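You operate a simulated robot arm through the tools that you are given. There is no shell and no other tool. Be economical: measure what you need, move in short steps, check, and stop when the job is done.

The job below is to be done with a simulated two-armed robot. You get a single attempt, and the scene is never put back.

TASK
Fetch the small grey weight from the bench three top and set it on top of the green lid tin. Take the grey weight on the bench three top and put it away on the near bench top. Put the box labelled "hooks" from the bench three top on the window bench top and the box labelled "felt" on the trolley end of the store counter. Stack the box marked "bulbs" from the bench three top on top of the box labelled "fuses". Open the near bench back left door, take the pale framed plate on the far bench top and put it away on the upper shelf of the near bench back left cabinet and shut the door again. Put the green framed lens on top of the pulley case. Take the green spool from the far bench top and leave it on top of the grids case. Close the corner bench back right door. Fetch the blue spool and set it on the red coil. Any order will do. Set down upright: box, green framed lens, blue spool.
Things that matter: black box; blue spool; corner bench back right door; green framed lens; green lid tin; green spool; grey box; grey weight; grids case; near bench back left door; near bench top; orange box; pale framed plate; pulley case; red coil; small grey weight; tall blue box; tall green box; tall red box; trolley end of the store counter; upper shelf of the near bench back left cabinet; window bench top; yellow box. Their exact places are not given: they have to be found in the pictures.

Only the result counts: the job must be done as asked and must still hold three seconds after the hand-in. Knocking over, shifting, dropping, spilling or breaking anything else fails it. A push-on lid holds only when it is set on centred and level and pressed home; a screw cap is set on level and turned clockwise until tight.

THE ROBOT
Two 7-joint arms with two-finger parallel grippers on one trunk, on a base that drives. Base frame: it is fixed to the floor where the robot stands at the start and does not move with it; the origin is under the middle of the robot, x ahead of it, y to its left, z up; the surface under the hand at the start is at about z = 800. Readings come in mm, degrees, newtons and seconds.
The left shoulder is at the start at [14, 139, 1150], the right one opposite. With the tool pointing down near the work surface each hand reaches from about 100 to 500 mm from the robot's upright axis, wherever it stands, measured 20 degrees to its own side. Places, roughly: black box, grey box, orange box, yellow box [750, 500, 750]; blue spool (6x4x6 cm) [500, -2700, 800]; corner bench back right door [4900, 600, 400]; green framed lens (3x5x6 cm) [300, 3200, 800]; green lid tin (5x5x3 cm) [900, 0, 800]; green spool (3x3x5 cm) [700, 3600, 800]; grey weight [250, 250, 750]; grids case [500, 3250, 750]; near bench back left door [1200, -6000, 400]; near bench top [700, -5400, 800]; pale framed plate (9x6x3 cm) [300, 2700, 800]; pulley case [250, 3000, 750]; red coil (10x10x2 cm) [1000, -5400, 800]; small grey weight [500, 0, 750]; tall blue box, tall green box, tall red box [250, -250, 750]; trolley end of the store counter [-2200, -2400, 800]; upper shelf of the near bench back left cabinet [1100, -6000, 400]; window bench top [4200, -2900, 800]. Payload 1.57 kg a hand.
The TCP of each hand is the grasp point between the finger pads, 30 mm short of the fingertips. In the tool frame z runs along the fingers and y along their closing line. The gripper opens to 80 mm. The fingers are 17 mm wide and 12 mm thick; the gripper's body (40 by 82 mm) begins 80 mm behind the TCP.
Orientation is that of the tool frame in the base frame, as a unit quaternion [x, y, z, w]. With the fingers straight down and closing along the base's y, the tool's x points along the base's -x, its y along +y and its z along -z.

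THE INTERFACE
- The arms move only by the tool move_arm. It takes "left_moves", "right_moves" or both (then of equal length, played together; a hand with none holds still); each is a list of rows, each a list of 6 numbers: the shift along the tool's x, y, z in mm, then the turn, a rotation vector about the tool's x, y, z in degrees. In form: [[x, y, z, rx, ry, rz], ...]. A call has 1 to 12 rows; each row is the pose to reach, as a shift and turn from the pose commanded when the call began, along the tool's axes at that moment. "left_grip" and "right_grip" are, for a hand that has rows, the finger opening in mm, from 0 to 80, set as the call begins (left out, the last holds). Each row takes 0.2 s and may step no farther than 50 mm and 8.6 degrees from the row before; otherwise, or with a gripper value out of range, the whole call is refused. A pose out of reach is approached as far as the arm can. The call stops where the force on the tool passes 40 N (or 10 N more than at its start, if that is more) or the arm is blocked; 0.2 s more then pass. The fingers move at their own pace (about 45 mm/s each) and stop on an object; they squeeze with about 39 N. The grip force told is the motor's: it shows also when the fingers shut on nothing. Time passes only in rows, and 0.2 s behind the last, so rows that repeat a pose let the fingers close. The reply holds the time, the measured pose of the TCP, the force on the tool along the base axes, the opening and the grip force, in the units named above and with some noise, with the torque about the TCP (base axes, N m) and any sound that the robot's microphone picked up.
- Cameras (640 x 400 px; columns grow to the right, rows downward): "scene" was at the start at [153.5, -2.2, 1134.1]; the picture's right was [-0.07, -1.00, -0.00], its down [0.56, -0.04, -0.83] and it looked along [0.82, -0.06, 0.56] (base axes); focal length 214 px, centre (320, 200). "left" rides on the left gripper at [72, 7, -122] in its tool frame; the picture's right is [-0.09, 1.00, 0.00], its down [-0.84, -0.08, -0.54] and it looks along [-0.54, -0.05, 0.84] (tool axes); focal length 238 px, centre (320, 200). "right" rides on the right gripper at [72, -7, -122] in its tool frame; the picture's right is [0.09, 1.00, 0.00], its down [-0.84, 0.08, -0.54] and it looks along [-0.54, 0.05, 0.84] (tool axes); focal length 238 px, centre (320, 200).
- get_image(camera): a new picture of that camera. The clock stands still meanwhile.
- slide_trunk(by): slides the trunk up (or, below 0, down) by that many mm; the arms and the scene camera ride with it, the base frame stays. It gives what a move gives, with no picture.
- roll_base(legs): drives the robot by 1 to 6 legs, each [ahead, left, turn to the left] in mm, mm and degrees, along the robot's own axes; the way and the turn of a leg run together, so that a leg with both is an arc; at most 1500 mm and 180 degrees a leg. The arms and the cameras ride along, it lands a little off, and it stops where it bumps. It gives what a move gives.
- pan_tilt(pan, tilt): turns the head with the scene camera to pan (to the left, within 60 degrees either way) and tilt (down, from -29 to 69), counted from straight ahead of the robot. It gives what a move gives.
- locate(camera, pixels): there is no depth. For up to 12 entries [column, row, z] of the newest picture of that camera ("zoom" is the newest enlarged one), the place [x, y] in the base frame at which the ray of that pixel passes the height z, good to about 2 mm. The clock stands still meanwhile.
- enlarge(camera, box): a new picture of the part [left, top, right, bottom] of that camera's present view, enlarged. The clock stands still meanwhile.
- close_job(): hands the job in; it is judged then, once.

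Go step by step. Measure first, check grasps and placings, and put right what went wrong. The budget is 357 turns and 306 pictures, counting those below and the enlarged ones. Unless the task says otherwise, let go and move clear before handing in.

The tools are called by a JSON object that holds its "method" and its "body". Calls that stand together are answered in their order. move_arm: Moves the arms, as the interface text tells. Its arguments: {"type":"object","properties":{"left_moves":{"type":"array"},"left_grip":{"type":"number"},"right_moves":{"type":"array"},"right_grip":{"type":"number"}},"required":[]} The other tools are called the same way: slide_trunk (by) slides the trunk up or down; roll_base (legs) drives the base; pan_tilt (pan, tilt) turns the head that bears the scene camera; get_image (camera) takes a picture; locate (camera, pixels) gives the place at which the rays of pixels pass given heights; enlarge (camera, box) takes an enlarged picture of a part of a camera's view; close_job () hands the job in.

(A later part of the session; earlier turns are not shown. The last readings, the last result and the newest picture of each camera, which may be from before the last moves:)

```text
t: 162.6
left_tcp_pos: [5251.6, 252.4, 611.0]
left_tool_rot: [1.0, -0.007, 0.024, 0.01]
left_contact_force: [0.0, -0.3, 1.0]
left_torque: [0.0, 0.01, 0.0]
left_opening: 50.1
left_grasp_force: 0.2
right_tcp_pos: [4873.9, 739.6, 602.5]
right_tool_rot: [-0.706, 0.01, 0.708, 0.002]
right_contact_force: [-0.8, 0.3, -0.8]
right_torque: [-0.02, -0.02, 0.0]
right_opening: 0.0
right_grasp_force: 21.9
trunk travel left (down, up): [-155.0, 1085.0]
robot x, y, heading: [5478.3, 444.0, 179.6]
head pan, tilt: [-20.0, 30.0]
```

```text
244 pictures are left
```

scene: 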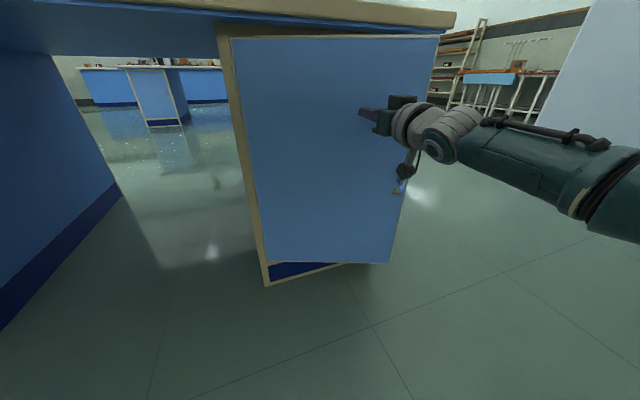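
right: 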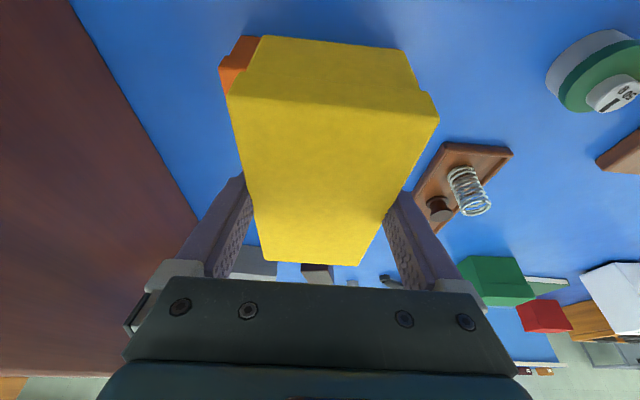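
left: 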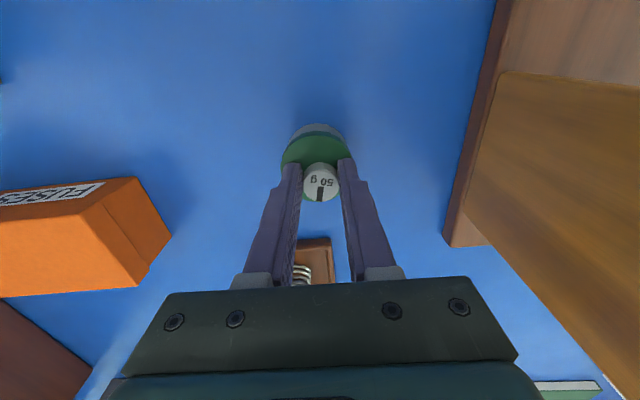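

The door is swinging shut. I keep pushing with the arm.

{"method": "move_arm", "body": {"right_moves": [[0, -3, 12, 0, 0, 0], [0, -6, 24, 0, 0, 0], [0, -9, 36, 0, 0, 0], [0, -12, 48, 0, 0, 0], [0, -15, 60, 0, 0, 0], [0, -17, 72, 0, 0, 0], [0, -19, 84, 0, 0, 0], [0, -21, 96, 0, 0, 0], [0, -22, 106, 0, 0, 0]]}}

{"method": "get_image", "body": {"camera": "scene"}}

```text
t: 164.6
left_tcp_pos: [5250.6, 252.0, 611.3]
left_tool_rot: [1.0, -0.007, 0.024, 0.01]
left_contact_force: [0.0, 0.4, 0.1]
left_torque: [0.0, -0.01, -0.01]
left_opening: 50.1
left_grasp_force: 0.1
right_tcp_pos: [4832.1, 750.5, 605.7]
right_tool_rot: [-0.707, 0.01, 0.707, 0.003]
right_contact_force: [0.0, -0.6, -0.7]
right_torque: [0.0, -0.01, 0.01]
right_opening: 0.0
right_grasp_force: 21.3
right hand out of reach, approached as far as the arm can: row 4, 5, 6, 7, 8, 9
trunk travel left (down, up): [-155.0, 1085.0]
robot x, y, heading: [5477.0, 441.9, 179.8]
head pan, tilt: [-20.0, 30.0]
```

```text
243 pictures are left
```

scene: 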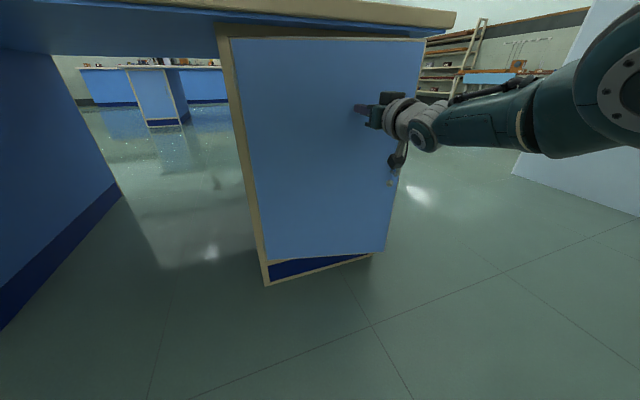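

Arm is at full stretch with about 70 mm to go; I finish with small base steps.

{"method": "roll_base", "body": {"legs": [[20, 0, 0], [20, 0, 0], [20, 0, 0], [20, 0, 0]]}}

{"method": "get_image", "body": {"camera": "scene"}}

```text
t: 166.7
left_tcp_pos: [5177.7, 252.0, 611.8]
left_tool_rot: [1.0, -0.008, 0.027, 0.011]
left_contact_force: [0.2, 0.1, 0.0]
left_torque: [-0.01, -0.02, 0.01]
left_opening: 50.0
left_grasp_force: 0.0
right_tcp_pos: [4759.7, 751.9, 602.3]
right_tool_rot: [-0.706, 0.011, 0.708, 0.004]
right_contact_force: [16.0, -1.2, 1.9]
right_torque: [0.01, 0.02, 0.19]
right_opening: 0.0
right_grasp_force: 21.3
trunk travel left (down, up): [-155.0, 1085.0]
robot x, y, heading: [5397.9, 442.5, 179.9]
head pan, tilt: [-20.0, 30.0]
stopped in leg 4: the force on the tool passed its limit at 84 N (the readings are from after the stop); the commanded pose is now the measured one
```

```text
242 pictures are left
```

scene: 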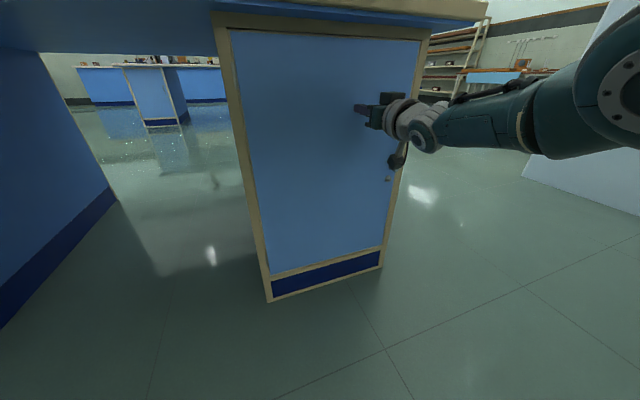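

The door is hard against the frame. I back off and check it stays shut.

{"method": "roll_base", "body": {"legs": [[-400, 0, 0]]}}

{"method": "enlarge", "body": {"camera": "scene", "box": [250, 0, 490, 300]}}

{"method": "move_arm", "body": {"right_moves": [[0, 0, -25, 0, 0, 0], [0, 0, -70, 0, 8.2, 0], [0, 0, -110, 0, 16.4, 0], [0, 0, -150, 0, 24.6, 0], [0, 0, -190, 0, 32.8, 0], [0, 0, -225, 0, 41, 0], [0, 0, -255, 0, 49.2, 0], [0, 0, -285, 0, 57.4, 0], [0, 0, -315, 0, 65.6, 0], [0, 0, -345, 0, 73.8, 0], [0, 0, -375, 0, 82, 0], [0, 0, -390, 0, 90, 0]]}}

{"method": "slide_trunk", "body": {"by": 400}}

```text
t: 169.2
left_tcp_pos: [5573.8, 251.0, 611.2]
left_tool_rot: [1.0, -0.006, 0.024, 0.01]
left_contact_force: [-0.4, -0.3, -0.4]
left_torque: [-0.01, 0.0, -0.01]
left_opening: 49.8
left_grasp_force: 0.1
right_tcp_pos: [5151.5, 748.2, 605.9]
right_tool_rot: [-0.705, 0.007, 0.709, 0.001]
right_contact_force: [-0.1, 0.5, 0.5]
right_torque: [0.0, -0.01, -0.02]
right_opening: 0.0
right_grasp_force: 21.2
trunk travel left (down, up): [-155.0, 1085.0]
robot x, y, heading: [5797.8, 438.8, 180.1]
head pan, tilt: [-20.0, 30.0]
```

```text
1.33 times, centred on (370, 150) of scene
```

zoom: 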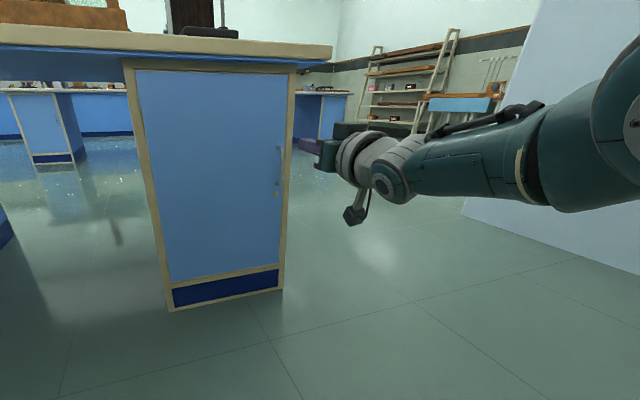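

```text
t: 171.8
left_tcp_pos: [5573.1, 249.7, 612.3]
left_tool_rot: [1.0, -0.005, 0.024, 0.011]
left_contact_force: [-0.2, 0.0, 1.2]
left_torque: [0.01, 0.03, 0.01]
left_opening: 49.8
left_grasp_force: 0.0
right_tcp_pos: [5542.1, 741.9, 602.5]
right_tool_rot: [1.0, -0.005, -0.002, 0.004]
right_contact_force: [-0.5, 0.0, -0.1]
right_torque: [-0.02, -0.01, 0.0]
right_opening: 0.1
right_grasp_force: 21.3
trunk travel left (down, up): [-155.0, 1085.0]
robot x, y, heading: [5797.1, 441.9, 180.4]
head pan, tilt: [-20.0, 30.0]
```

```text
t: 175.6
left_tcp_pos: [5573.3, 249.6, 1012.4]
left_tool_rot: [1.0, -0.005, 0.024, 0.011]
left_contact_force: [-0.2, -0.5, 0.6]
left_torque: [-0.04, 0.0, -0.01]
left_opening: 49.8
left_grasp_force: 0.1
right_tcp_pos: [5542.9, 742.1, 1002.4]
right_tool_rot: [1.0, -0.006, -0.003, 0.005]
right_contact_force: [-0.3, 0.3, -0.1]
right_torque: [0.04, 0.01, 0.03]
right_opening: 0.0
right_grasp_force: 20.5
trunk travel left (down, up): [-555.0, 685.0]
robot x, y, heading: [5797.9, 443.2, 180.0]
head pan, tilt: [-20.0, 30.0]
```

The door is shut. Now to bench three's front for HOOKS and FELT: back through the aisle.

{"method": "roll_base", "body": {"legs": [[0, 1500, 0], [0, 375, 0], [1500, 0, 0], [1500, 0, 0], [1500, 0, 0], [1450, 0, 0]]}}

{"method": "roll_base", "body": {"legs": [[0, 0, 180], [-250, 0, 0], [0, 1070, 0]]}}

{"method": "pan_tilt", "body": {"pan": 0, "tilt": 40}}

{"method": "get_image", "body": {"camera": "scene"}}

```text
t: 212.8
left_tcp_pos: [-363.7, -1700.7, 1013.6]
left_tool_rot: [1.0, 0.01, 0.025, 0.01]
left_contact_force: [-0.5, 0.3, -0.1]
left_torque: [0.0, 0.0, -0.01]
left_opening: 50.1
left_grasp_force: 0.2
right_tcp_pos: [-410.7, -1209.2, 1002.0]
right_tool_rot: [1.0, 0.009, -0.004, 0.005]
right_contact_force: [0.1, -0.8, -0.5]
right_torque: [-0.02, -0.04, 0.02]
right_opening: 0.1
right_grasp_force: 21.6
trunk travel left (down, up): [-555.0, 685.0]
robot x, y, heading: [-145.1, -1504.8, -178.4]
head pan, tilt: [-20.0, 30.0]
```

```text
t: 227.0
left_tcp_pos: [-198.0, -250.1, 1012.3]
left_tool_rot: [-0.007, 1.0, 0.01, -0.024]
left_contact_force: [-0.1, 0.9, 0.0]
left_torque: [0.02, -0.02, 0.01]
left_opening: 49.7
left_grasp_force: 0.0
right_tcp_pos: [-156.1, -739.6, 1001.4]
right_tool_rot: [-0.005, 1.0, 0.004, 0.003]
right_contact_force: [-0.8, -0.2, 0.5]
right_torque: [0.01, -0.01, 0.01]
right_opening: 0.0
right_grasp_force: 21.1
trunk travel left (down, up): [-555.0, 685.0]
robot x, y, heading: [-416.4, -447.9, 1.3]
head pan, tilt: [-20.0, 30.0]
```

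```text
t: 227.9
left_tcp_pos: [-198.4, -250.2, 1011.1]
left_tool_rot: [-0.007, 1.0, 0.011, -0.024]
left_contact_force: [0.7, 0.2, -1.2]
left_torque: [0.0, 0.0, -0.04]
left_opening: 49.9
left_grasp_force: 0.1
right_tcp_pos: [-156.3, -739.9, 1002.3]
right_tool_rot: [-0.005, 1.0, 0.005, 0.004]
right_contact_force: [0.4, -0.6, 0.2]
right_torque: [0.0, 0.0, -0.02]
right_opening: 0.1
right_grasp_force: 21.5
trunk travel left (down, up): [-555.0, 685.0]
robot x, y, heading: [-421.1, -447.8, 1.3]
head pan, tilt: [0.0, 40.0]
```

```text
240 pictures are left
```

scene: 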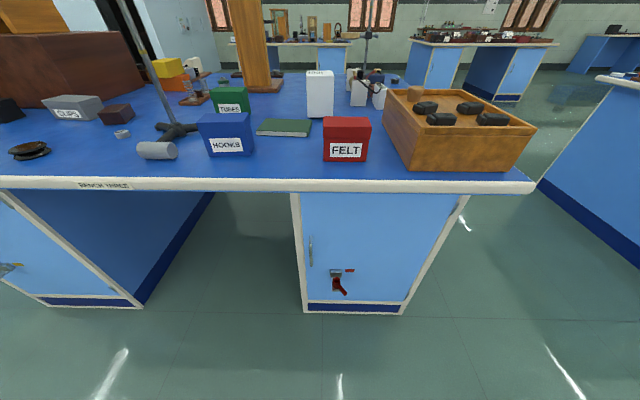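

HOOKS at px (227,135), FELT at (346,140). I drive in between them.

{"method": "roll_base", "body": {"legs": [[425, 83, -1.3]]}}

{"method": "pan_tilt", "body": {"pan": 0, "tilt": 60}}

{"method": "get_image", "body": {"camera": "scene"}}

{"method": "get_image", "body": {"camera": "left"}}

{"method": "get_image", "body": {"camera": "right"}}

```text
t: 230.5
left_tcp_pos: [228.1, -166.6, 1011.9]
left_tool_rot: [0.004, 1.0, 0.01, -0.024]
left_contact_force: [0.1, -0.4, 0.0]
left_torque: [-0.03, 0.0, -0.04]
left_opening: 50.1
left_grasp_force: 0.2
right_tcp_pos: [260.5, -657.3, 1001.9]
right_tool_rot: [0.006, 1.0, 0.004, 0.004]
right_contact_force: [-0.3, 0.8, 0.2]
right_torque: [0.0, 0.03, 0.05]
right_opening: 0.1
right_grasp_force: 20.9
trunk travel left (down, up): [-555.0, 685.0]
robot x, y, heading: [3.6, -357.5, -0.0]
head pan, tilt: [0.0, 40.0]
```

```text
t: 231.3
left_tcp_pos: [227.2, -165.9, 1010.8]
left_tool_rot: [0.004, 1.0, 0.01, -0.024]
left_contact_force: [1.2, 0.0, -0.1]
left_torque: [-0.03, -0.04, 0.0]
left_opening: 49.9
left_grasp_force: 0.1
right_tcp_pos: [261.5, -657.5, 1001.3]
right_tool_rot: [0.005, 1.0, 0.005, 0.003]
right_contact_force: [-0.1, 0.0, -0.3]
right_torque: [0.06, -0.03, -0.02]
right_opening: 0.1
right_grasp_force: 21.2
trunk travel left (down, up): [-555.0, 685.0]
robot x, y, heading: [5.9, -357.5, -0.0]
head pan, tilt: [0.0, 60.0]
```

```text
239 pictures are left
```

scene: 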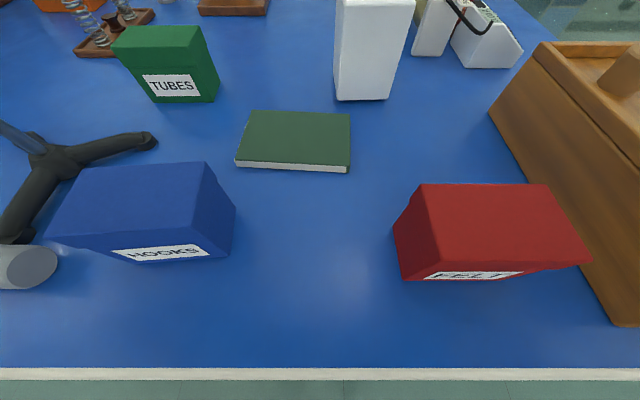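

```text
238 pictures are left
```

left: 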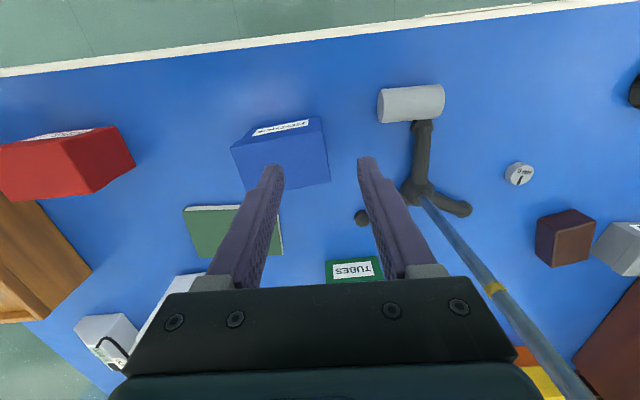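

```text
237 pictures are left
```

right: 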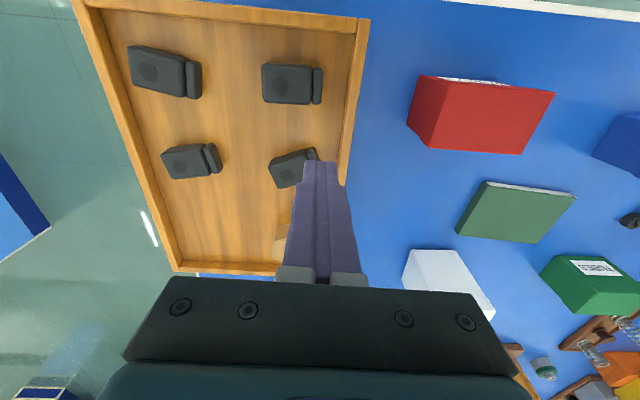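

I measure both boxes' corners on enlarged views.

{"method": "enlarge", "body": {"camera": "scene", "box": [40, 150, 248, 280]}}

{"method": "locate", "body": {"camera": "scene", "pixels": [[131, 262, 800], [215, 258, 800], [236, 211, 800], [401, 279, 800], [499, 280, 800], [75, 165, 900], [206, 161, 900], [44, 240, 900], [193, 235, 900]]}}

{"method": "locate", "body": {"camera": "scene", "pixels": [[416, 184, 900], [548, 183, 900], [439, 265, 900], [592, 264, 900], [416, 184, 880], [548, 183, 880], [439, 265, 880], [592, 264, 880], [393, 229, 800]]}}

{"method": "enlarge", "body": {"camera": "scene", "box": [384, 165, 608, 305]}}

```text
3.08 times, centred on (144, 215) of scene
```

zoom: 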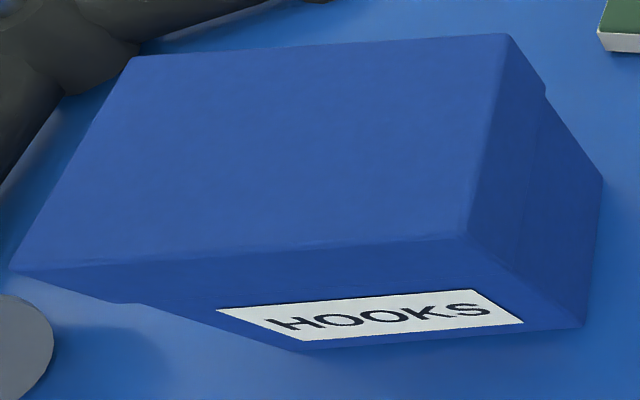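

```text
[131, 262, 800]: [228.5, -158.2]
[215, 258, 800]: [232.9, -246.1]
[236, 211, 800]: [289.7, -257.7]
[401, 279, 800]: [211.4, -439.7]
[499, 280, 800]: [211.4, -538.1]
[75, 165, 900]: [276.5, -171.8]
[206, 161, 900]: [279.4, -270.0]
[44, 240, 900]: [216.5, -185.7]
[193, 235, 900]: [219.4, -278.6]
```

```text
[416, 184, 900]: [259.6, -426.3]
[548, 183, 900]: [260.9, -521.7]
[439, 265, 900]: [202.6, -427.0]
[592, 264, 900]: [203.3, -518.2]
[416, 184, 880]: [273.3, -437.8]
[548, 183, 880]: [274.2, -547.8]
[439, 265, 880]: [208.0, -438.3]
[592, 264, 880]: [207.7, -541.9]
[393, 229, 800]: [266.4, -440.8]
```

```text
2.86 times, centred on (496, 235) of scene
```

zoom: 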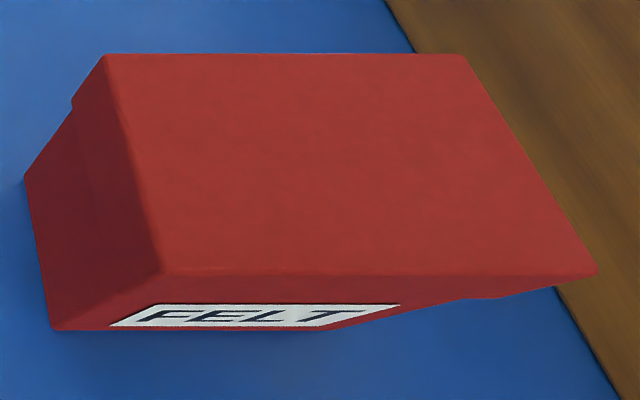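

FELT: 104×66 (lid), top z 880, centre (241,-490), axis-aligned; its short side lies along x, so the tool must be yawed 90°. I refine HOOKS.

{"method": "locate", "body": {"camera": "scene", "pixels": [[137.5, 263.7, 800], [230, 256.2, 800], [235.9, 207.9, 800], [43.3, 238.4, 880], [191.7, 227.3, 880], [205, 161.4, 880], [83.9, 168.6, 880], [40, 70, 810], [55, 270, 830]]}}

```text
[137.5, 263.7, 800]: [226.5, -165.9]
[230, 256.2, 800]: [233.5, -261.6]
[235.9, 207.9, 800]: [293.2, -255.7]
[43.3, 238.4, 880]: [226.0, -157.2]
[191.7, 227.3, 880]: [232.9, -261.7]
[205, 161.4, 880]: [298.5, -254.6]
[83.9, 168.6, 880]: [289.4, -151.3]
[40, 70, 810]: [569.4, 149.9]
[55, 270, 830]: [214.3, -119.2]
```

HOOKS: centre (262,-206), yaw ≈+5°, top 880. I level the left tool, open both grippers, then yaw each tool 90° outward while moving above the boxes.

{"method": "move_arm", "body": {"left_moves": [[0, 0, 0, 1.1, -2.75, -0.5]], "right_moves": [[0, 0, 0, 0, 0, 0]], "left_grip": 80, "right_grip": 80}}

{"method": "move_arm", "body": {"left_moves": [[-4, -4, 1, 0, 0, 8.5], [-7, -8, 2, 0, 0, 17], [-11, -12, 3, 0, 0, 25.5], [-14, -16, 4, 0, 0, 34], [-17, -20, 5, 0, 0, 42.5], [-20, -24, 6, 0, 0, 51], [-24, -28, 7, 0, 0, 59.5], [-28, -32, 8, 0, 0, 68], [-31, -36, 9, 0, 0, 76.5], [-34, -40, 10, 0, 0, 85], [-34, -40, 10, 0, 0, 85]], "right_moves": [[2, 15, 0, 0, 0, -8.5], [4, 30, 0, 0, 0, -17], [6, 45, 0, 0, 0, -25.5], [8, 60, 0, 0, 0, -34], [10, 76, 0, 0, 0, -42.5], [12, 91, 0, 0, 0, -51], [14, 106, 0, 0, 0, -59.5], [16, 121, 0, 0, 0, -68], [18, 136, 0, 0, 0, -76.5], [20, 152, 0, 0, 0, -84], [21, 167, 0, 0, 0, -90]]}}

{"method": "get_image", "body": {"camera": "scene"}}

{"method": "get_image", "body": {"camera": "left"}}

{"method": "get_image", "body": {"camera": "right"}}

```text
t: 231.7
left_tcp_pos: [229.2, -166.5, 1011.8]
left_tool_rot: [-0.001, 1.0, 0.001, -0.003]
left_contact_force: [0.1, -0.5, -0.3]
left_torque: [0.01, -0.02, -0.02]
left_opening: 80.1
left_grasp_force: 0.1
right_tcp_pos: [261.1, -657.1, 1000.8]
right_tool_rot: [0.005, 1.0, 0.004, 0.003]
right_contact_force: [0.5, 0.6, 0.0]
right_torque: [0.02, 0.02, 0.01]
right_opening: 32.0
right_grasp_force: 0.1
trunk travel left (down, up): [-555.0, 685.0]
robot x, y, heading: [4.7, -355.3, 0.0]
head pan, tilt: [0.0, 60.0]
```

```text
t: 234.1
left_tcp_pos: [263.1, -206.4, 1002.3]
left_tool_rot: [0.676, 0.737, 0.0, -0.002]
left_contact_force: [-0.6, -0.4, -0.4]
left_torque: [0.01, -0.03, -0.02]
left_opening: 79.9
left_grasp_force: 0.0
right_tcp_pos: [241.3, -489.0, 1003.9]
right_tool_rot: [-0.704, 0.71, 0.001, 0.006]
right_contact_force: [-0.8, 0.2, -0.1]
right_torque: [-0.03, 0.0, -0.01]
right_opening: 79.9
right_grasp_force: 0.0
trunk travel left (down, up): [-555.0, 685.0]
robot x, y, heading: [5.7, -355.8, 0.2]
head pan, tilt: [0.0, 60.0]
```

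```text
234 pictures are left
```

scene: 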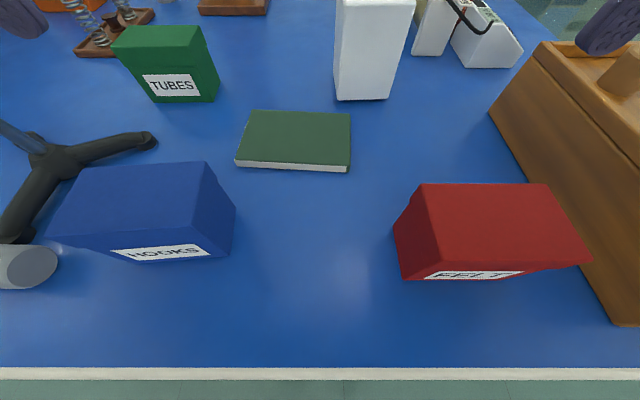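

```text
233 pictures are left
```

left: 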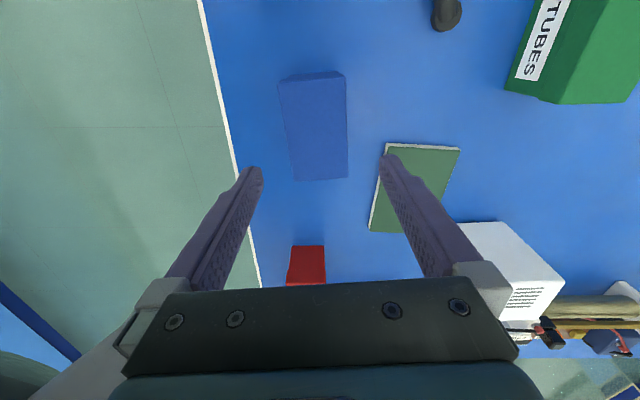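

```text
232 pictures are left
```

right: 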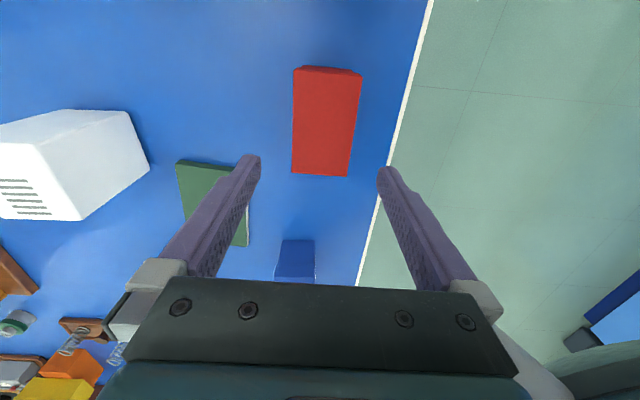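

Both hands are yawed above the boxes. I check box tops in the wrist views.

{"method": "locate", "body": {"camera": "left", "pixels": [[278, 80, 880], [345, 74, 880], [348, 176, 880], [293, 181, 880]]}}

{"method": "locate", "body": {"camera": "right", "pixels": [[293, 68, 880], [362, 75, 880], [349, 177, 880], [291, 174, 880]]}}

```text
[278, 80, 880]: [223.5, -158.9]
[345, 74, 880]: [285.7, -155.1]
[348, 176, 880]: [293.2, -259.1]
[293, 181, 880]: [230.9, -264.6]
```

```text
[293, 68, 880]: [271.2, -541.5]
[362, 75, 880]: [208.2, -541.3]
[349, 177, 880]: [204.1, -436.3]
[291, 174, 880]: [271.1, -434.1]
```

Hooks centre (258,-209), felt (239,-488). Small corrections and both descend together.

{"method": "move_arm", "body": {"left_moves": [[-2.6, -4.2, 30, 0, 0, -0.7], [-2.6, -4.2, 70, 0, 0, -0.7], [-2.6, -4.2, 100, 0, 0, -0.7], [-2.6, -4.2, 125, 0, 0, -0.7], [-2.6, -4.2, 144, 0, 0, -0.7]], "right_moves": [[-0.7, 2.6, 30, 0, 0, 0], [-0.7, 2.6, 70, 0, 0, 0], [-0.7, 2.6, 100, 0, 0, 0], [-0.7, 2.6, 125, 0, 0, 0], [-0.7, 2.6, 145, 0, 0, 0]]}}

{"method": "get_image", "body": {"camera": "scene"}}

```text
t: 235.3
left_tcp_pos: [259.3, -209.8, 858.5]
left_tool_rot: [0.671, 0.741, 0.0, -0.002]
left_contact_force: [-0.9, -0.3, 0.3]
left_torque: [-0.02, -0.02, 0.01]
left_opening: 79.9
left_grasp_force: 0.1
right_tcp_pos: [240.6, -489.7, 858.7]
right_tool_rot: [-0.703, 0.711, 0.0, 0.006]
right_contact_force: [0.2, -0.4, 0.1]
right_torque: [-0.01, 0.04, 0.02]
right_opening: 80.3
right_grasp_force: 0.0
trunk travel left (down, up): [-555.0, 685.0]
robot x, y, heading: [7.8, -357.6, 0.3]
head pan, tilt: [0.0, 60.0]
```

```text
231 pictures are left
```

scene: 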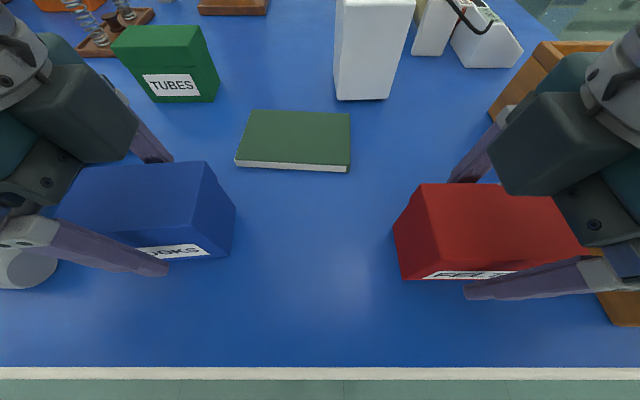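

Both grippers straddle their boxes. Close and lift.

{"method": "move_arm", "body": {"left_moves": [[0, 0, 0, 0, 0, 0], [0, 0, 0, 0, 0, 0], [0, 0, 0, 0, 0, 0], [0, 0, -30, 0, 0, 0], [0, 0, -70, 0, 0, 0], [0, 0, -115, 0, 0, 0]], "right_moves": [[0, 0, 0, 0, 0, 0], [0, 0, 0, 0, 0, 0], [0, 0, 0, 0, 0, 0], [0, 0, -30, 0, 0, 0], [0, 0, -70, 0, 0, 0], [0, 0, -115, 0, 0, 0]], "left_grip": 0, "right_grip": 0}}

{"method": "get_image", "body": {"camera": "scene"}}

```text
t: 236.7
left_tcp_pos: [259.7, -209.3, 973.6]
left_tool_rot: [0.671, 0.742, 0.0, -0.001]
left_contact_force: [0.3, 1.0, -1.0]
left_torque: [0.02, 0.01, -0.01]
left_opening: 59.6
left_grasp_force: 39.5
right_tcp_pos: [240.2, -491.0, 971.7]
right_tool_rot: [-0.704, 0.71, 0.001, 0.006]
right_contact_force: [-0.4, 0.7, -2.4]
right_torque: [0.02, 0.02, 0.01]
right_opening: 59.5
right_grasp_force: 38.8
trunk travel left (down, up): [-555.0, 685.0]
robot x, y, heading: [2.5, -356.7, 0.4]
head pan, tilt: [0.0, 60.0]
```

```text
230 pictures are left
```

scene: 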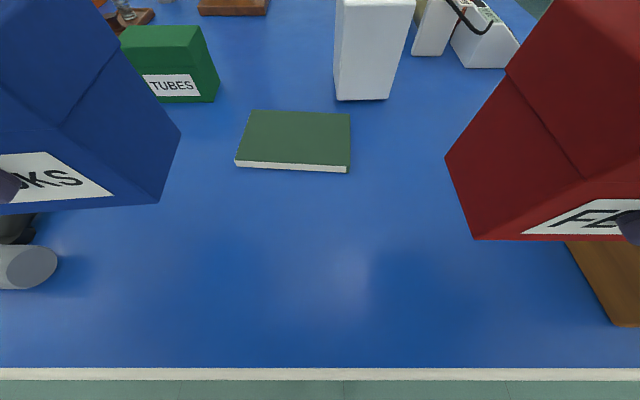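

Both boxes are held (≈60 mm). I back off and turn toward the store counter to view it.

{"method": "roll_base", "body": {"legs": [[-700, 0, 0], [0, 0, -120]]}}

{"method": "pan_tilt", "body": {"pan": -15, "tilt": 20}}

{"method": "get_image", "body": {"camera": "scene"}}

```text
t: 245.5
left_tcp_pos: [-678.7, -654.8, 971.2]
left_tool_rot: [0.979, -0.203, 0.001, 0.0]
left_contact_force: [1.0, 0.2, -1.0]
left_torque: [0.0, 0.0, -0.03]
left_opening: 59.3
left_grasp_force: 38.6
right_tcp_pos: [-914.3, -501.8, 972.1]
right_tool_rot: [0.257, 0.966, -0.004, 0.003]
right_contact_force: [0.6, -1.0, -1.1]
right_torque: [0.03, -0.02, 0.0]
right_opening: 59.2
right_grasp_force: 38.7
trunk travel left (down, up): [-555.0, 685.0]
robot x, y, heading: [-682.2, -362.0, -119.3]
head pan, tilt: [0.0, 60.0]
```

```text
t: 246.6
left_tcp_pos: [-678.5, -655.4, 972.1]
left_tool_rot: [0.979, -0.203, 0.001, -0.001]
left_contact_force: [-0.1, 0.6, -2.5]
left_torque: [0.01, -0.03, 0.0]
left_opening: 59.3
left_grasp_force: 39.1
right_tcp_pos: [-913.4, -502.6, 972.3]
right_tool_rot: [0.256, 0.967, -0.003, 0.004]
right_contact_force: [-0.4, 0.0, -1.4]
right_torque: [-0.01, -0.01, 0.01]
right_opening: 59.4
right_grasp_force: 38.7
trunk travel left (down, up): [-555.0, 685.0]
robot x, y, heading: [-682.1, -362.5, -119.0]
head pan, tilt: [-15.0, 20.0]
```

```text
229 pictures are left
```

scene: 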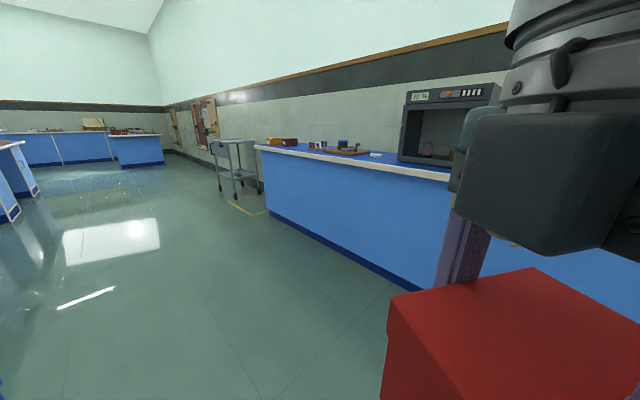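

The trolley end is the left end at px (255,148). I locate its edge and enlarge the items there.

{"method": "locate", "body": {"camera": "scene", "pixels": [[255, 149, 800], [330, 160, 800], [440, 178, 800], [267, 143, 800], [297, 145, 800], [230, 201, 0], [260, 196, 0], [219, 190, 0], [253, 215, 0], [400, 155, 800]]}}

{"method": "enlarge", "body": {"camera": "scene", "box": [200, 80, 460, 220]}}

```text
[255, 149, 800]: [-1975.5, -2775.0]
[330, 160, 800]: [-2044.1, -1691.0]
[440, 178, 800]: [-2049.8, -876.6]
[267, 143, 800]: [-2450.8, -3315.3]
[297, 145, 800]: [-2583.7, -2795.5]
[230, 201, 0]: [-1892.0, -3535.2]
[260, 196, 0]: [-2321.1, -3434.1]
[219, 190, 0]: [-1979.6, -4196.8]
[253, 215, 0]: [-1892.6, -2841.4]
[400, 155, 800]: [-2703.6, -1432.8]
```

```text
2.46 times, centred on (330, 150) of scene
```

zoom: 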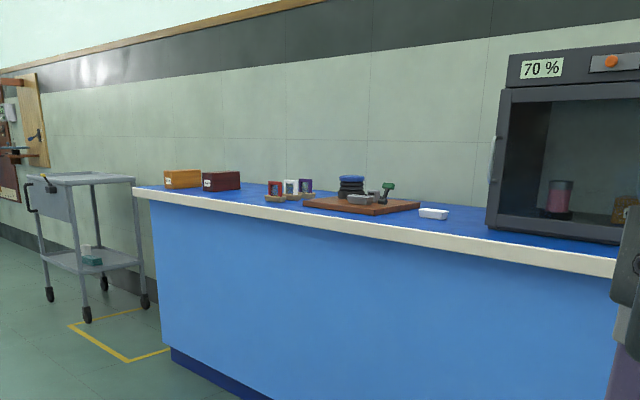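

Counter front edge x≈-2045, ending at y≈-2750 by the trolley. I turn to face it and approach near y≈-2550.

{"method": "roll_base", "body": {"legs": [[0, 0, -61], [0, 1450, 0], [0, 740, 0], [950, 0, 0]]}}

{"method": "pan_tilt", "body": {"pan": 0, "tilt": 40}}

{"method": "get_image", "body": {"camera": "scene"}}

```text
t: 264.6
left_tcp_pos: [-1922.8, -2661.1, 973.8]
left_tool_rot: [0.733, -0.68, 0.002, -0.001]
left_contact_force: [1.5, -0.7, -0.6]
left_torque: [-0.01, -0.02, -0.03]
left_opening: 59.7
left_grasp_force: 39.2
right_tcp_pos: [-1895.8, -2378.7, 973.7]
right_tool_rot: [0.721, 0.693, -0.005, 0.001]
right_contact_force: [-0.7, 1.1, -1.2]
right_torque: [0.0, 0.01, 0.03]
right_opening: 59.6
right_grasp_force: 39.0
trunk travel left (down, up): [-555.0, 685.0]
robot x, y, heading: [-1665.1, -2518.3, 178.8]
head pan, tilt: [-15.0, 20.0]
```

```text
t: 265.4
left_tcp_pos: [-1922.0, -2660.9, 972.0]
left_tool_rot: [0.732, -0.682, 0.001, 0.001]
left_contact_force: [0.6, -0.4, -1.4]
left_torque: [-0.01, -0.04, -0.03]
left_opening: 59.7
left_grasp_force: 38.7
right_tcp_pos: [-1895.8, -2380.1, 972.4]
right_tool_rot: [0.72, 0.694, -0.005, 0.001]
right_contact_force: [-0.9, 0.0, -1.4]
right_torque: [0.02, 0.03, -0.01]
right_opening: 59.7
right_grasp_force: 38.5
trunk travel left (down, up): [-555.0, 685.0]
robot x, y, heading: [-1660.8, -2514.1, 178.4]
head pan, tilt: [0.0, 40.0]
```

```text
227 pictures are left
```

scene: 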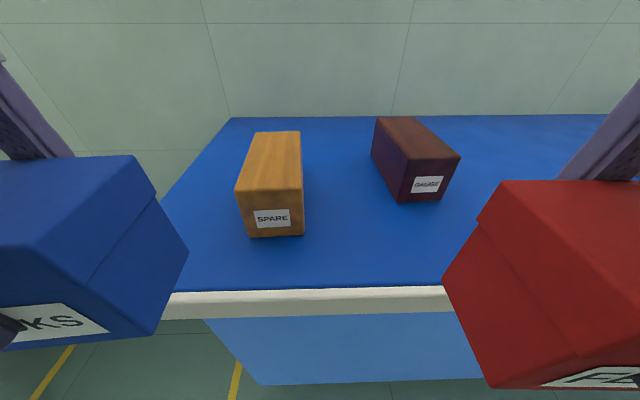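

{"method": "locate", "body": {"camera": "scene", "pixels": [[170, 293, 800], [440, 287, 800], [250, 238, 800], [304, 236, 800], [440, 200, 800], [400, 203, 800], [231, 118, 800], [500, 117, 800]]}}

```text
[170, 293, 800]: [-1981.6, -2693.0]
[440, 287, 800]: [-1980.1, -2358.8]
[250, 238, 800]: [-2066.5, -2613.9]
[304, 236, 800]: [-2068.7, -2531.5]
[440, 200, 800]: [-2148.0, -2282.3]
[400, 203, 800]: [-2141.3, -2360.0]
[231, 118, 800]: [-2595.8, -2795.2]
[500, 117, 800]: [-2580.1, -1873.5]
```

Gap between SPARE (y<-2531) and GAUGE (y>-2360): I'll set FELT at about (-2070,-2446). Drive so the right hand is there.

{"method": "roll_base", "body": {"legs": [[174, 66, 1.6]]}}

{"method": "get_image", "body": {"camera": "right"}}

{"method": "get_image", "body": {"camera": "scene"}}

```text
t: 267.0
left_tcp_pos: [-2093.8, -2731.2, 971.9]
left_tool_rot: [0.742, -0.671, 0.002, -0.001]
left_contact_force: [-0.4, -0.2, -1.5]
left_torque: [-0.02, 0.0, -0.02]
left_opening: 59.7
left_grasp_force: 38.5
right_tcp_pos: [-2074.0, -2450.9, 972.4]
right_tool_rot: [0.711, 0.704, -0.006, 0.001]
right_contact_force: [-1.1, 0.3, -0.9]
right_torque: [0.02, -0.04, 0.02]
right_opening: 59.5
right_grasp_force: 39.3
trunk travel left (down, up): [-555.0, 685.0]
robot x, y, heading: [-1840.4, -2583.1, -180.2]
head pan, tilt: [0.0, 40.0]
```

```text
226 pictures are left
```

right: 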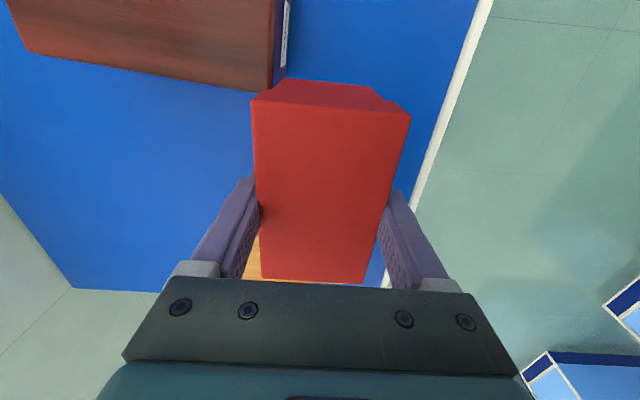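

```text
225 pictures are left
```

scene: 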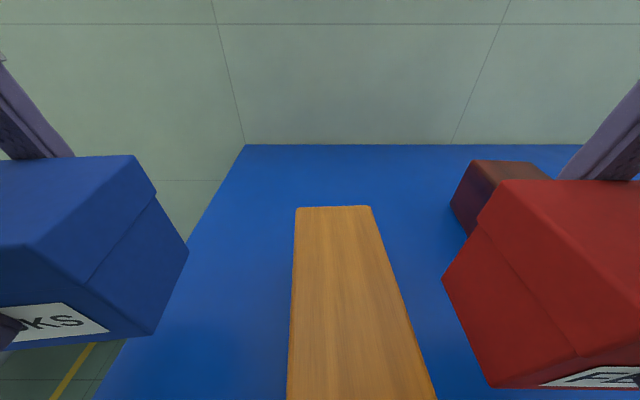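

Clear of both neighbours. Lower FELT to the counter.

{"method": "move_arm", "body": {"right_moves": [[0, 0, 40, 0, 0, 0], [0, 0, 80, 0, 0, 0], [0, 0, 102, 0, 0, 0], [0, 0, 109, 0, 0, 0], [0, 0, 113, 0, 0, 0], [0, 0, 115, 0, 0, 0]]}}

```text
t: 267.7
left_tcp_pos: [-2092.5, -2729.4, 973.2]
left_tool_rot: [0.742, -0.671, 0.001, 0.0]
left_contact_force: [-0.1, 0.0, -1.8]
left_torque: [0.0, 0.0, -0.02]
left_opening: 59.7
left_grasp_force: 39.2
right_tcp_pos: [-2078.8, -2452.0, 897.4]
right_tool_rot: [0.709, 0.705, -0.012, -0.001]
right_contact_force: [4.1, 2.5, 33.6]
right_torque: [0.72, -1.28, -0.08]
right_opening: 59.9
right_grasp_force: 39.0
trunk travel left (down, up): [-555.0, 685.0]
robot x, y, heading: [-1838.7, -2578.9, -180.3]
head pan, tilt: [0.0, 40.0]
stopped in row 3 (right hand): the force on the tool passed its limit at 118 N (the readings are from after the stop); the commanded pose is now the measured one
```

Contact came at TCP 897, 38 mm early: the counter is likely higher than 800, or something is under. I look.

{"method": "get_image", "body": {"camera": "scene"}}

{"method": "get_image", "body": {"camera": "right"}}

```text
224 pictures are left
```

scene: 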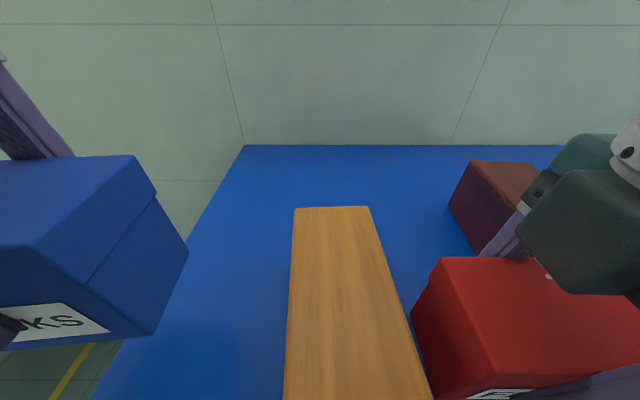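

```text
223 pictures are left
```

right: 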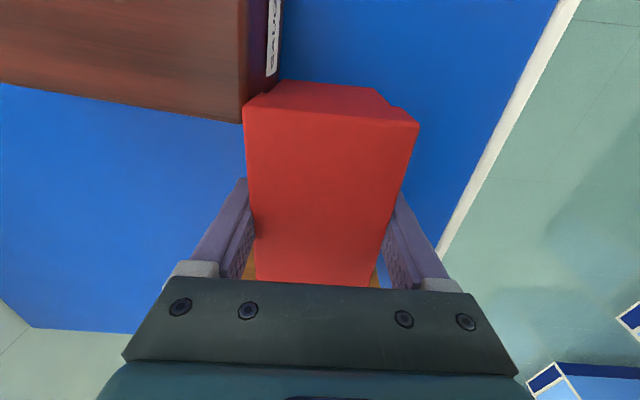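

I triangulate the counter height from the back left corner and SPARE's features seen from two poses.

{"method": "locate", "body": {"camera": "scene", "pixels": [[244, 145, 800], [244, 145, 840], [244, 145, 870]]}}

{"method": "locate", "body": {"camera": "right", "pixels": [[575, 0, 800], [435, 258, 800], [575, 0, 840], [435, 258, 840], [30, 326, 800], [30, 326, 840]]}}

```text
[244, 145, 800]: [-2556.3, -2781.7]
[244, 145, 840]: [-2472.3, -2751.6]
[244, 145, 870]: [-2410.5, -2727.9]
```

```text
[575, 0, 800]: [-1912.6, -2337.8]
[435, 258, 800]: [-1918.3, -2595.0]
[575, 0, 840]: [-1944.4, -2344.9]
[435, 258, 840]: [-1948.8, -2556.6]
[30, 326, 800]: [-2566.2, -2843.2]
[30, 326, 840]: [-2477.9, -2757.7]
```

The counter is ≈839 high, so the box is on it. Ease up, open, and lift clear.

{"method": "move_arm", "body": {"right_moves": [[0, 0, -1.5, 0, 0, 0], [0, 0, -2, 0, 0, 0], [0, 0, -2, 0, 0, 0], [0, 0, -2, 0, 0, 0]], "right_grip": 80}}

{"method": "move_arm", "body": {"right_moves": [[0, 0, -25, 0, 0, 0], [0, 0, -60, 0, 0, 0], [0, 0, -95, 0, 0, 0]]}}

{"method": "get_image", "body": {"camera": "scene"}}

{"method": "get_image", "body": {"camera": "right"}}

```text
t: 268.7
left_tcp_pos: [-2092.1, -2729.8, 972.2]
left_tool_rot: [0.742, -0.67, 0.001, 0.0]
left_contact_force: [0.0, -0.5, -1.4]
left_torque: [0.02, 0.0, -0.02]
left_opening: 59.4
left_grasp_force: 38.8
right_tcp_pos: [-2078.0, -2453.2, 896.5]
right_tool_rot: [0.709, 0.705, -0.012, 0.0]
right_contact_force: [-0.9, -0.1, 0.3]
right_torque: [0.01, -0.04, 0.03]
right_opening: 79.9
right_grasp_force: 0.2
trunk travel left (down, up): [-555.0, 685.0]
robot x, y, heading: [-1837.7, -2583.3, -180.1]
head pan, tilt: [0.0, 40.0]
```

```text
t: 269.5
left_tcp_pos: [-2093.2, -2730.7, 972.1]
left_tool_rot: [0.741, -0.671, 0.001, 0.0]
left_contact_force: [0.6, 0.1, -1.3]
left_torque: [-0.01, -0.03, -0.02]
left_opening: 59.5
left_grasp_force: 39.1
right_tcp_pos: [-2074.5, -2450.8, 994.4]
right_tool_rot: [0.71, 0.704, -0.011, 0.0]
right_contact_force: [0.0, 0.1, 0.0]
right_torque: [0.01, -0.01, 0.01]
right_opening: 80.2
right_grasp_force: 0.1
trunk travel left (down, up): [-555.0, 685.0]
robot x, y, heading: [-1836.7, -2584.9, -179.8]
head pan, tilt: [0.0, 40.0]
```

```text
222 pictures are left
```

scene: 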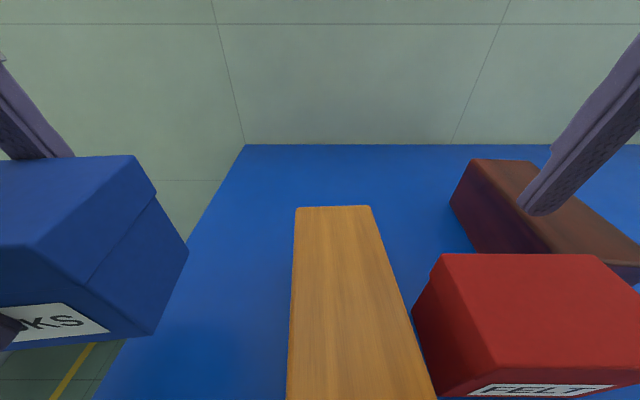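

```text
221 pictures are left
```

right: 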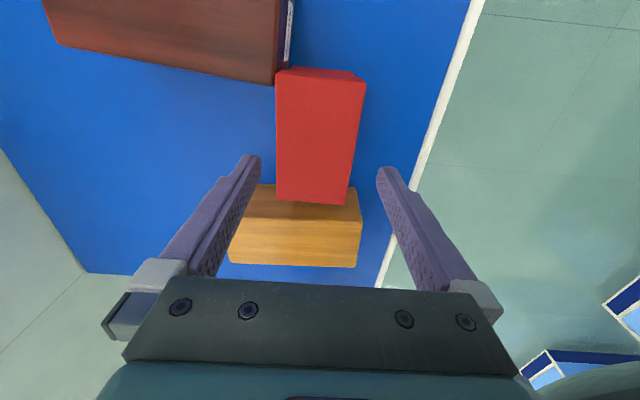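

FELT is released and stands. I back off and verify from a distance.

{"method": "roll_base", "body": {"legs": [[-500, 0, 0]]}}

{"method": "pan_tilt", "body": {"pan": 0, "tilt": 25}}

{"method": "get_image", "body": {"camera": "scene"}}

{"method": "enlarge", "body": {"camera": "scene", "box": [200, 150, 440, 280]}}

```text
t: 272.4
left_tcp_pos: [-1594.3, -2730.0, 973.3]
left_tool_rot: [0.742, -0.671, 0.002, 0.0]
left_contact_force: [0.3, -0.2, -1.8]
left_torque: [-0.03, 0.02, 0.0]
left_opening: 59.3
left_grasp_force: 38.7
right_tcp_pos: [-1576.8, -2450.4, 993.2]
right_tool_rot: [0.708, 0.706, -0.012, 0.0]
right_contact_force: [-0.2, 0.1, -1.1]
right_torque: [0.0, 0.02, -0.02]
right_opening: 80.0
right_grasp_force: 0.0
trunk travel left (down, up): [-555.0, 685.0]
robot x, y, heading: [-1338.9, -2583.5, -179.6]
head pan, tilt: [0.0, 40.0]
```

```text
t: 273.2
left_tcp_pos: [-1593.3, -2730.1, 972.6]
left_tool_rot: [0.743, -0.669, 0.001, 0.0]
left_contact_force: [-0.5, -0.4, -1.8]
left_torque: [-0.02, 0.0, 0.0]
left_opening: 59.4
left_grasp_force: 38.8
right_tcp_pos: [-1576.7, -2450.8, 993.4]
right_tool_rot: [0.709, 0.705, -0.013, 0.0]
right_contact_force: [-0.5, 0.1, -0.3]
right_torque: [0.02, -0.05, 0.0]
right_opening: 80.0
right_grasp_force: 0.0
trunk travel left (down, up): [-555.0, 685.0]
robot x, y, heading: [-1339.2, -2582.5, -180.0]
head pan, tilt: [0.0, 25.0]
```

```text
220 pictures are left
```

scene: 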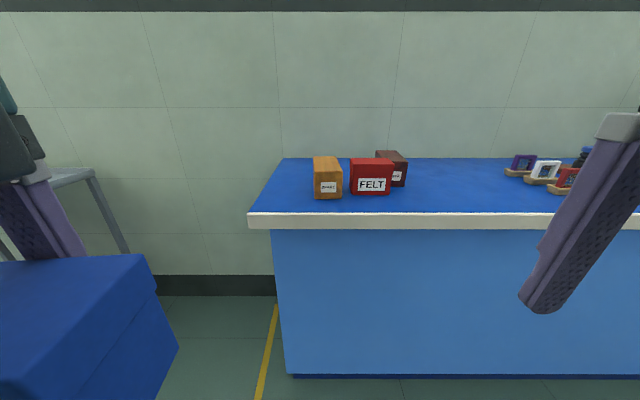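

```text
2.67 times, centred on (320, 215) of scene
```

zoom: 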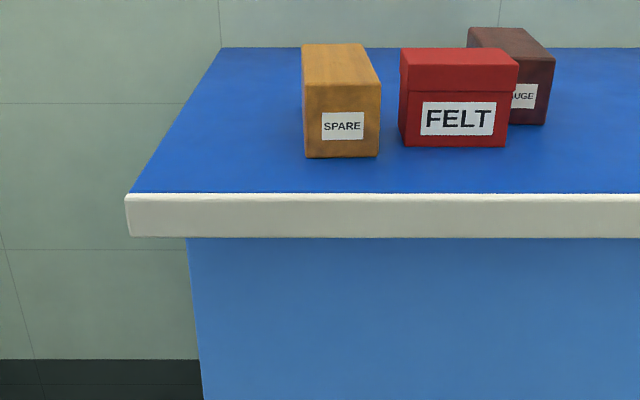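

FELT is well placed on the trolley end. Next the blue spool on bench two with the free right hand: turn and approach.

{"method": "roll_base", "body": {"legs": [[0, 0, 180], [900, 0, 0]]}}

{"method": "pan_tilt", "body": {"pan": -10, "tilt": 30}}

{"method": "get_image", "body": {"camera": "scene"}}

```text
t: 285.3
left_tcp_pos: [-188.2, -2398.6, 971.7]
left_tool_rot: [0.66, 0.751, 0.0, -0.001]
left_contact_force: [0.9, 0.4, -1.6]
left_torque: [0.01, -0.01, -0.02]
left_opening: 59.5
left_grasp_force: 38.6
right_tcp_pos: [-196.5, -2679.0, 993.8]
right_tool_rot: [0.716, -0.698, 0.0, -0.012]
right_contact_force: [-0.4, 0.6, 0.3]
right_torque: [0.03, -0.02, 0.03]
right_opening: 79.9
right_grasp_force: 0.0
trunk travel left (down, up): [-555.0, 685.0]
robot x, y, heading: [-440.4, -2555.2, 1.8]
head pan, tilt: [0.0, 25.0]
```

```text
t: 286.0
left_tcp_pos: [-188.4, -2400.0, 972.1]
left_tool_rot: [0.659, 0.752, 0.0, -0.001]
left_contact_force: [-0.1, 0.5, -2.0]
left_torque: [0.0, 0.04, 0.02]
left_opening: 59.6
left_grasp_force: 38.7
right_tcp_pos: [-198.0, -2679.6, 993.3]
right_tool_rot: [0.715, -0.699, -0.001, -0.013]
right_contact_force: [0.2, -0.6, 0.0]
right_torque: [-0.06, -0.04, -0.01]
right_opening: 80.0
right_grasp_force: 0.2
trunk travel left (down, up): [-555.0, 685.0]
robot x, y, heading: [-441.6, -2556.6, 1.8]
head pan, tilt: [-10.0, 30.0]
```

```text
218 pictures are left
```

scene: 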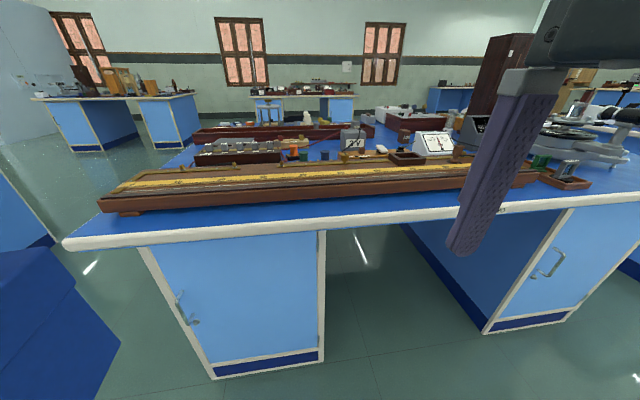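

{"method": "enlarge", "body": {"camera": "scene", "box": [240, 110, 480, 200]}}

{"method": "enlarge", "body": {"camera": "scene", "box": [440, 70, 640, 200]}}

```text
2.67 times, centred on (360, 155) of scene
```

zoom: 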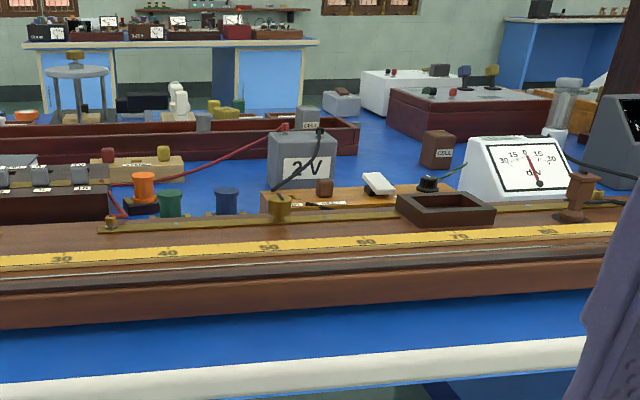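

```text
3.08 times, centred on (540, 135) of scene
```

zoom: 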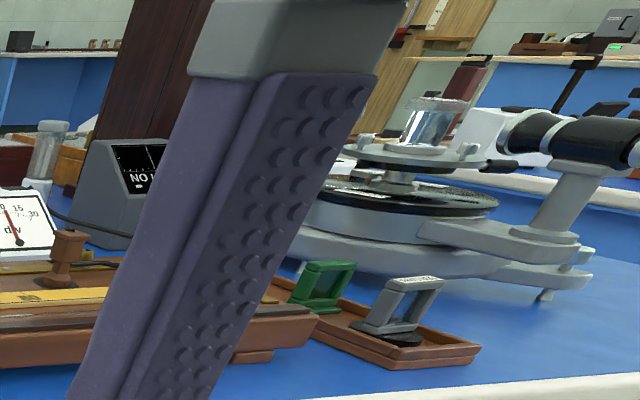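

A row of orange, green and blue spools shows at zoom (144–226,190), behind the slide-wire bridge. I locate them.

{"method": "locate", "body": {"camera": "scene", "pixels": [[325, 162, 800], [325, 152, 830], [304, 162, 800], [294, 160, 800], [300, 195, 800], [110, 212, 800], [65, 240, 800], [370, 225, 800], [335, 163, 800], [540, 180, 800]]}}

```text
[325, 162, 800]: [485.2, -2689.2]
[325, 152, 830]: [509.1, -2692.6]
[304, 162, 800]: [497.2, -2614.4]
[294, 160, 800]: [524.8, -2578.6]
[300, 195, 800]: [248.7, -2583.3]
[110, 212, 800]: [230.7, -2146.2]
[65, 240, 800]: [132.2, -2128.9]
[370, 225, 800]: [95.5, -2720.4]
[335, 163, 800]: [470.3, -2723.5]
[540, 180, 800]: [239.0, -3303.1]
```

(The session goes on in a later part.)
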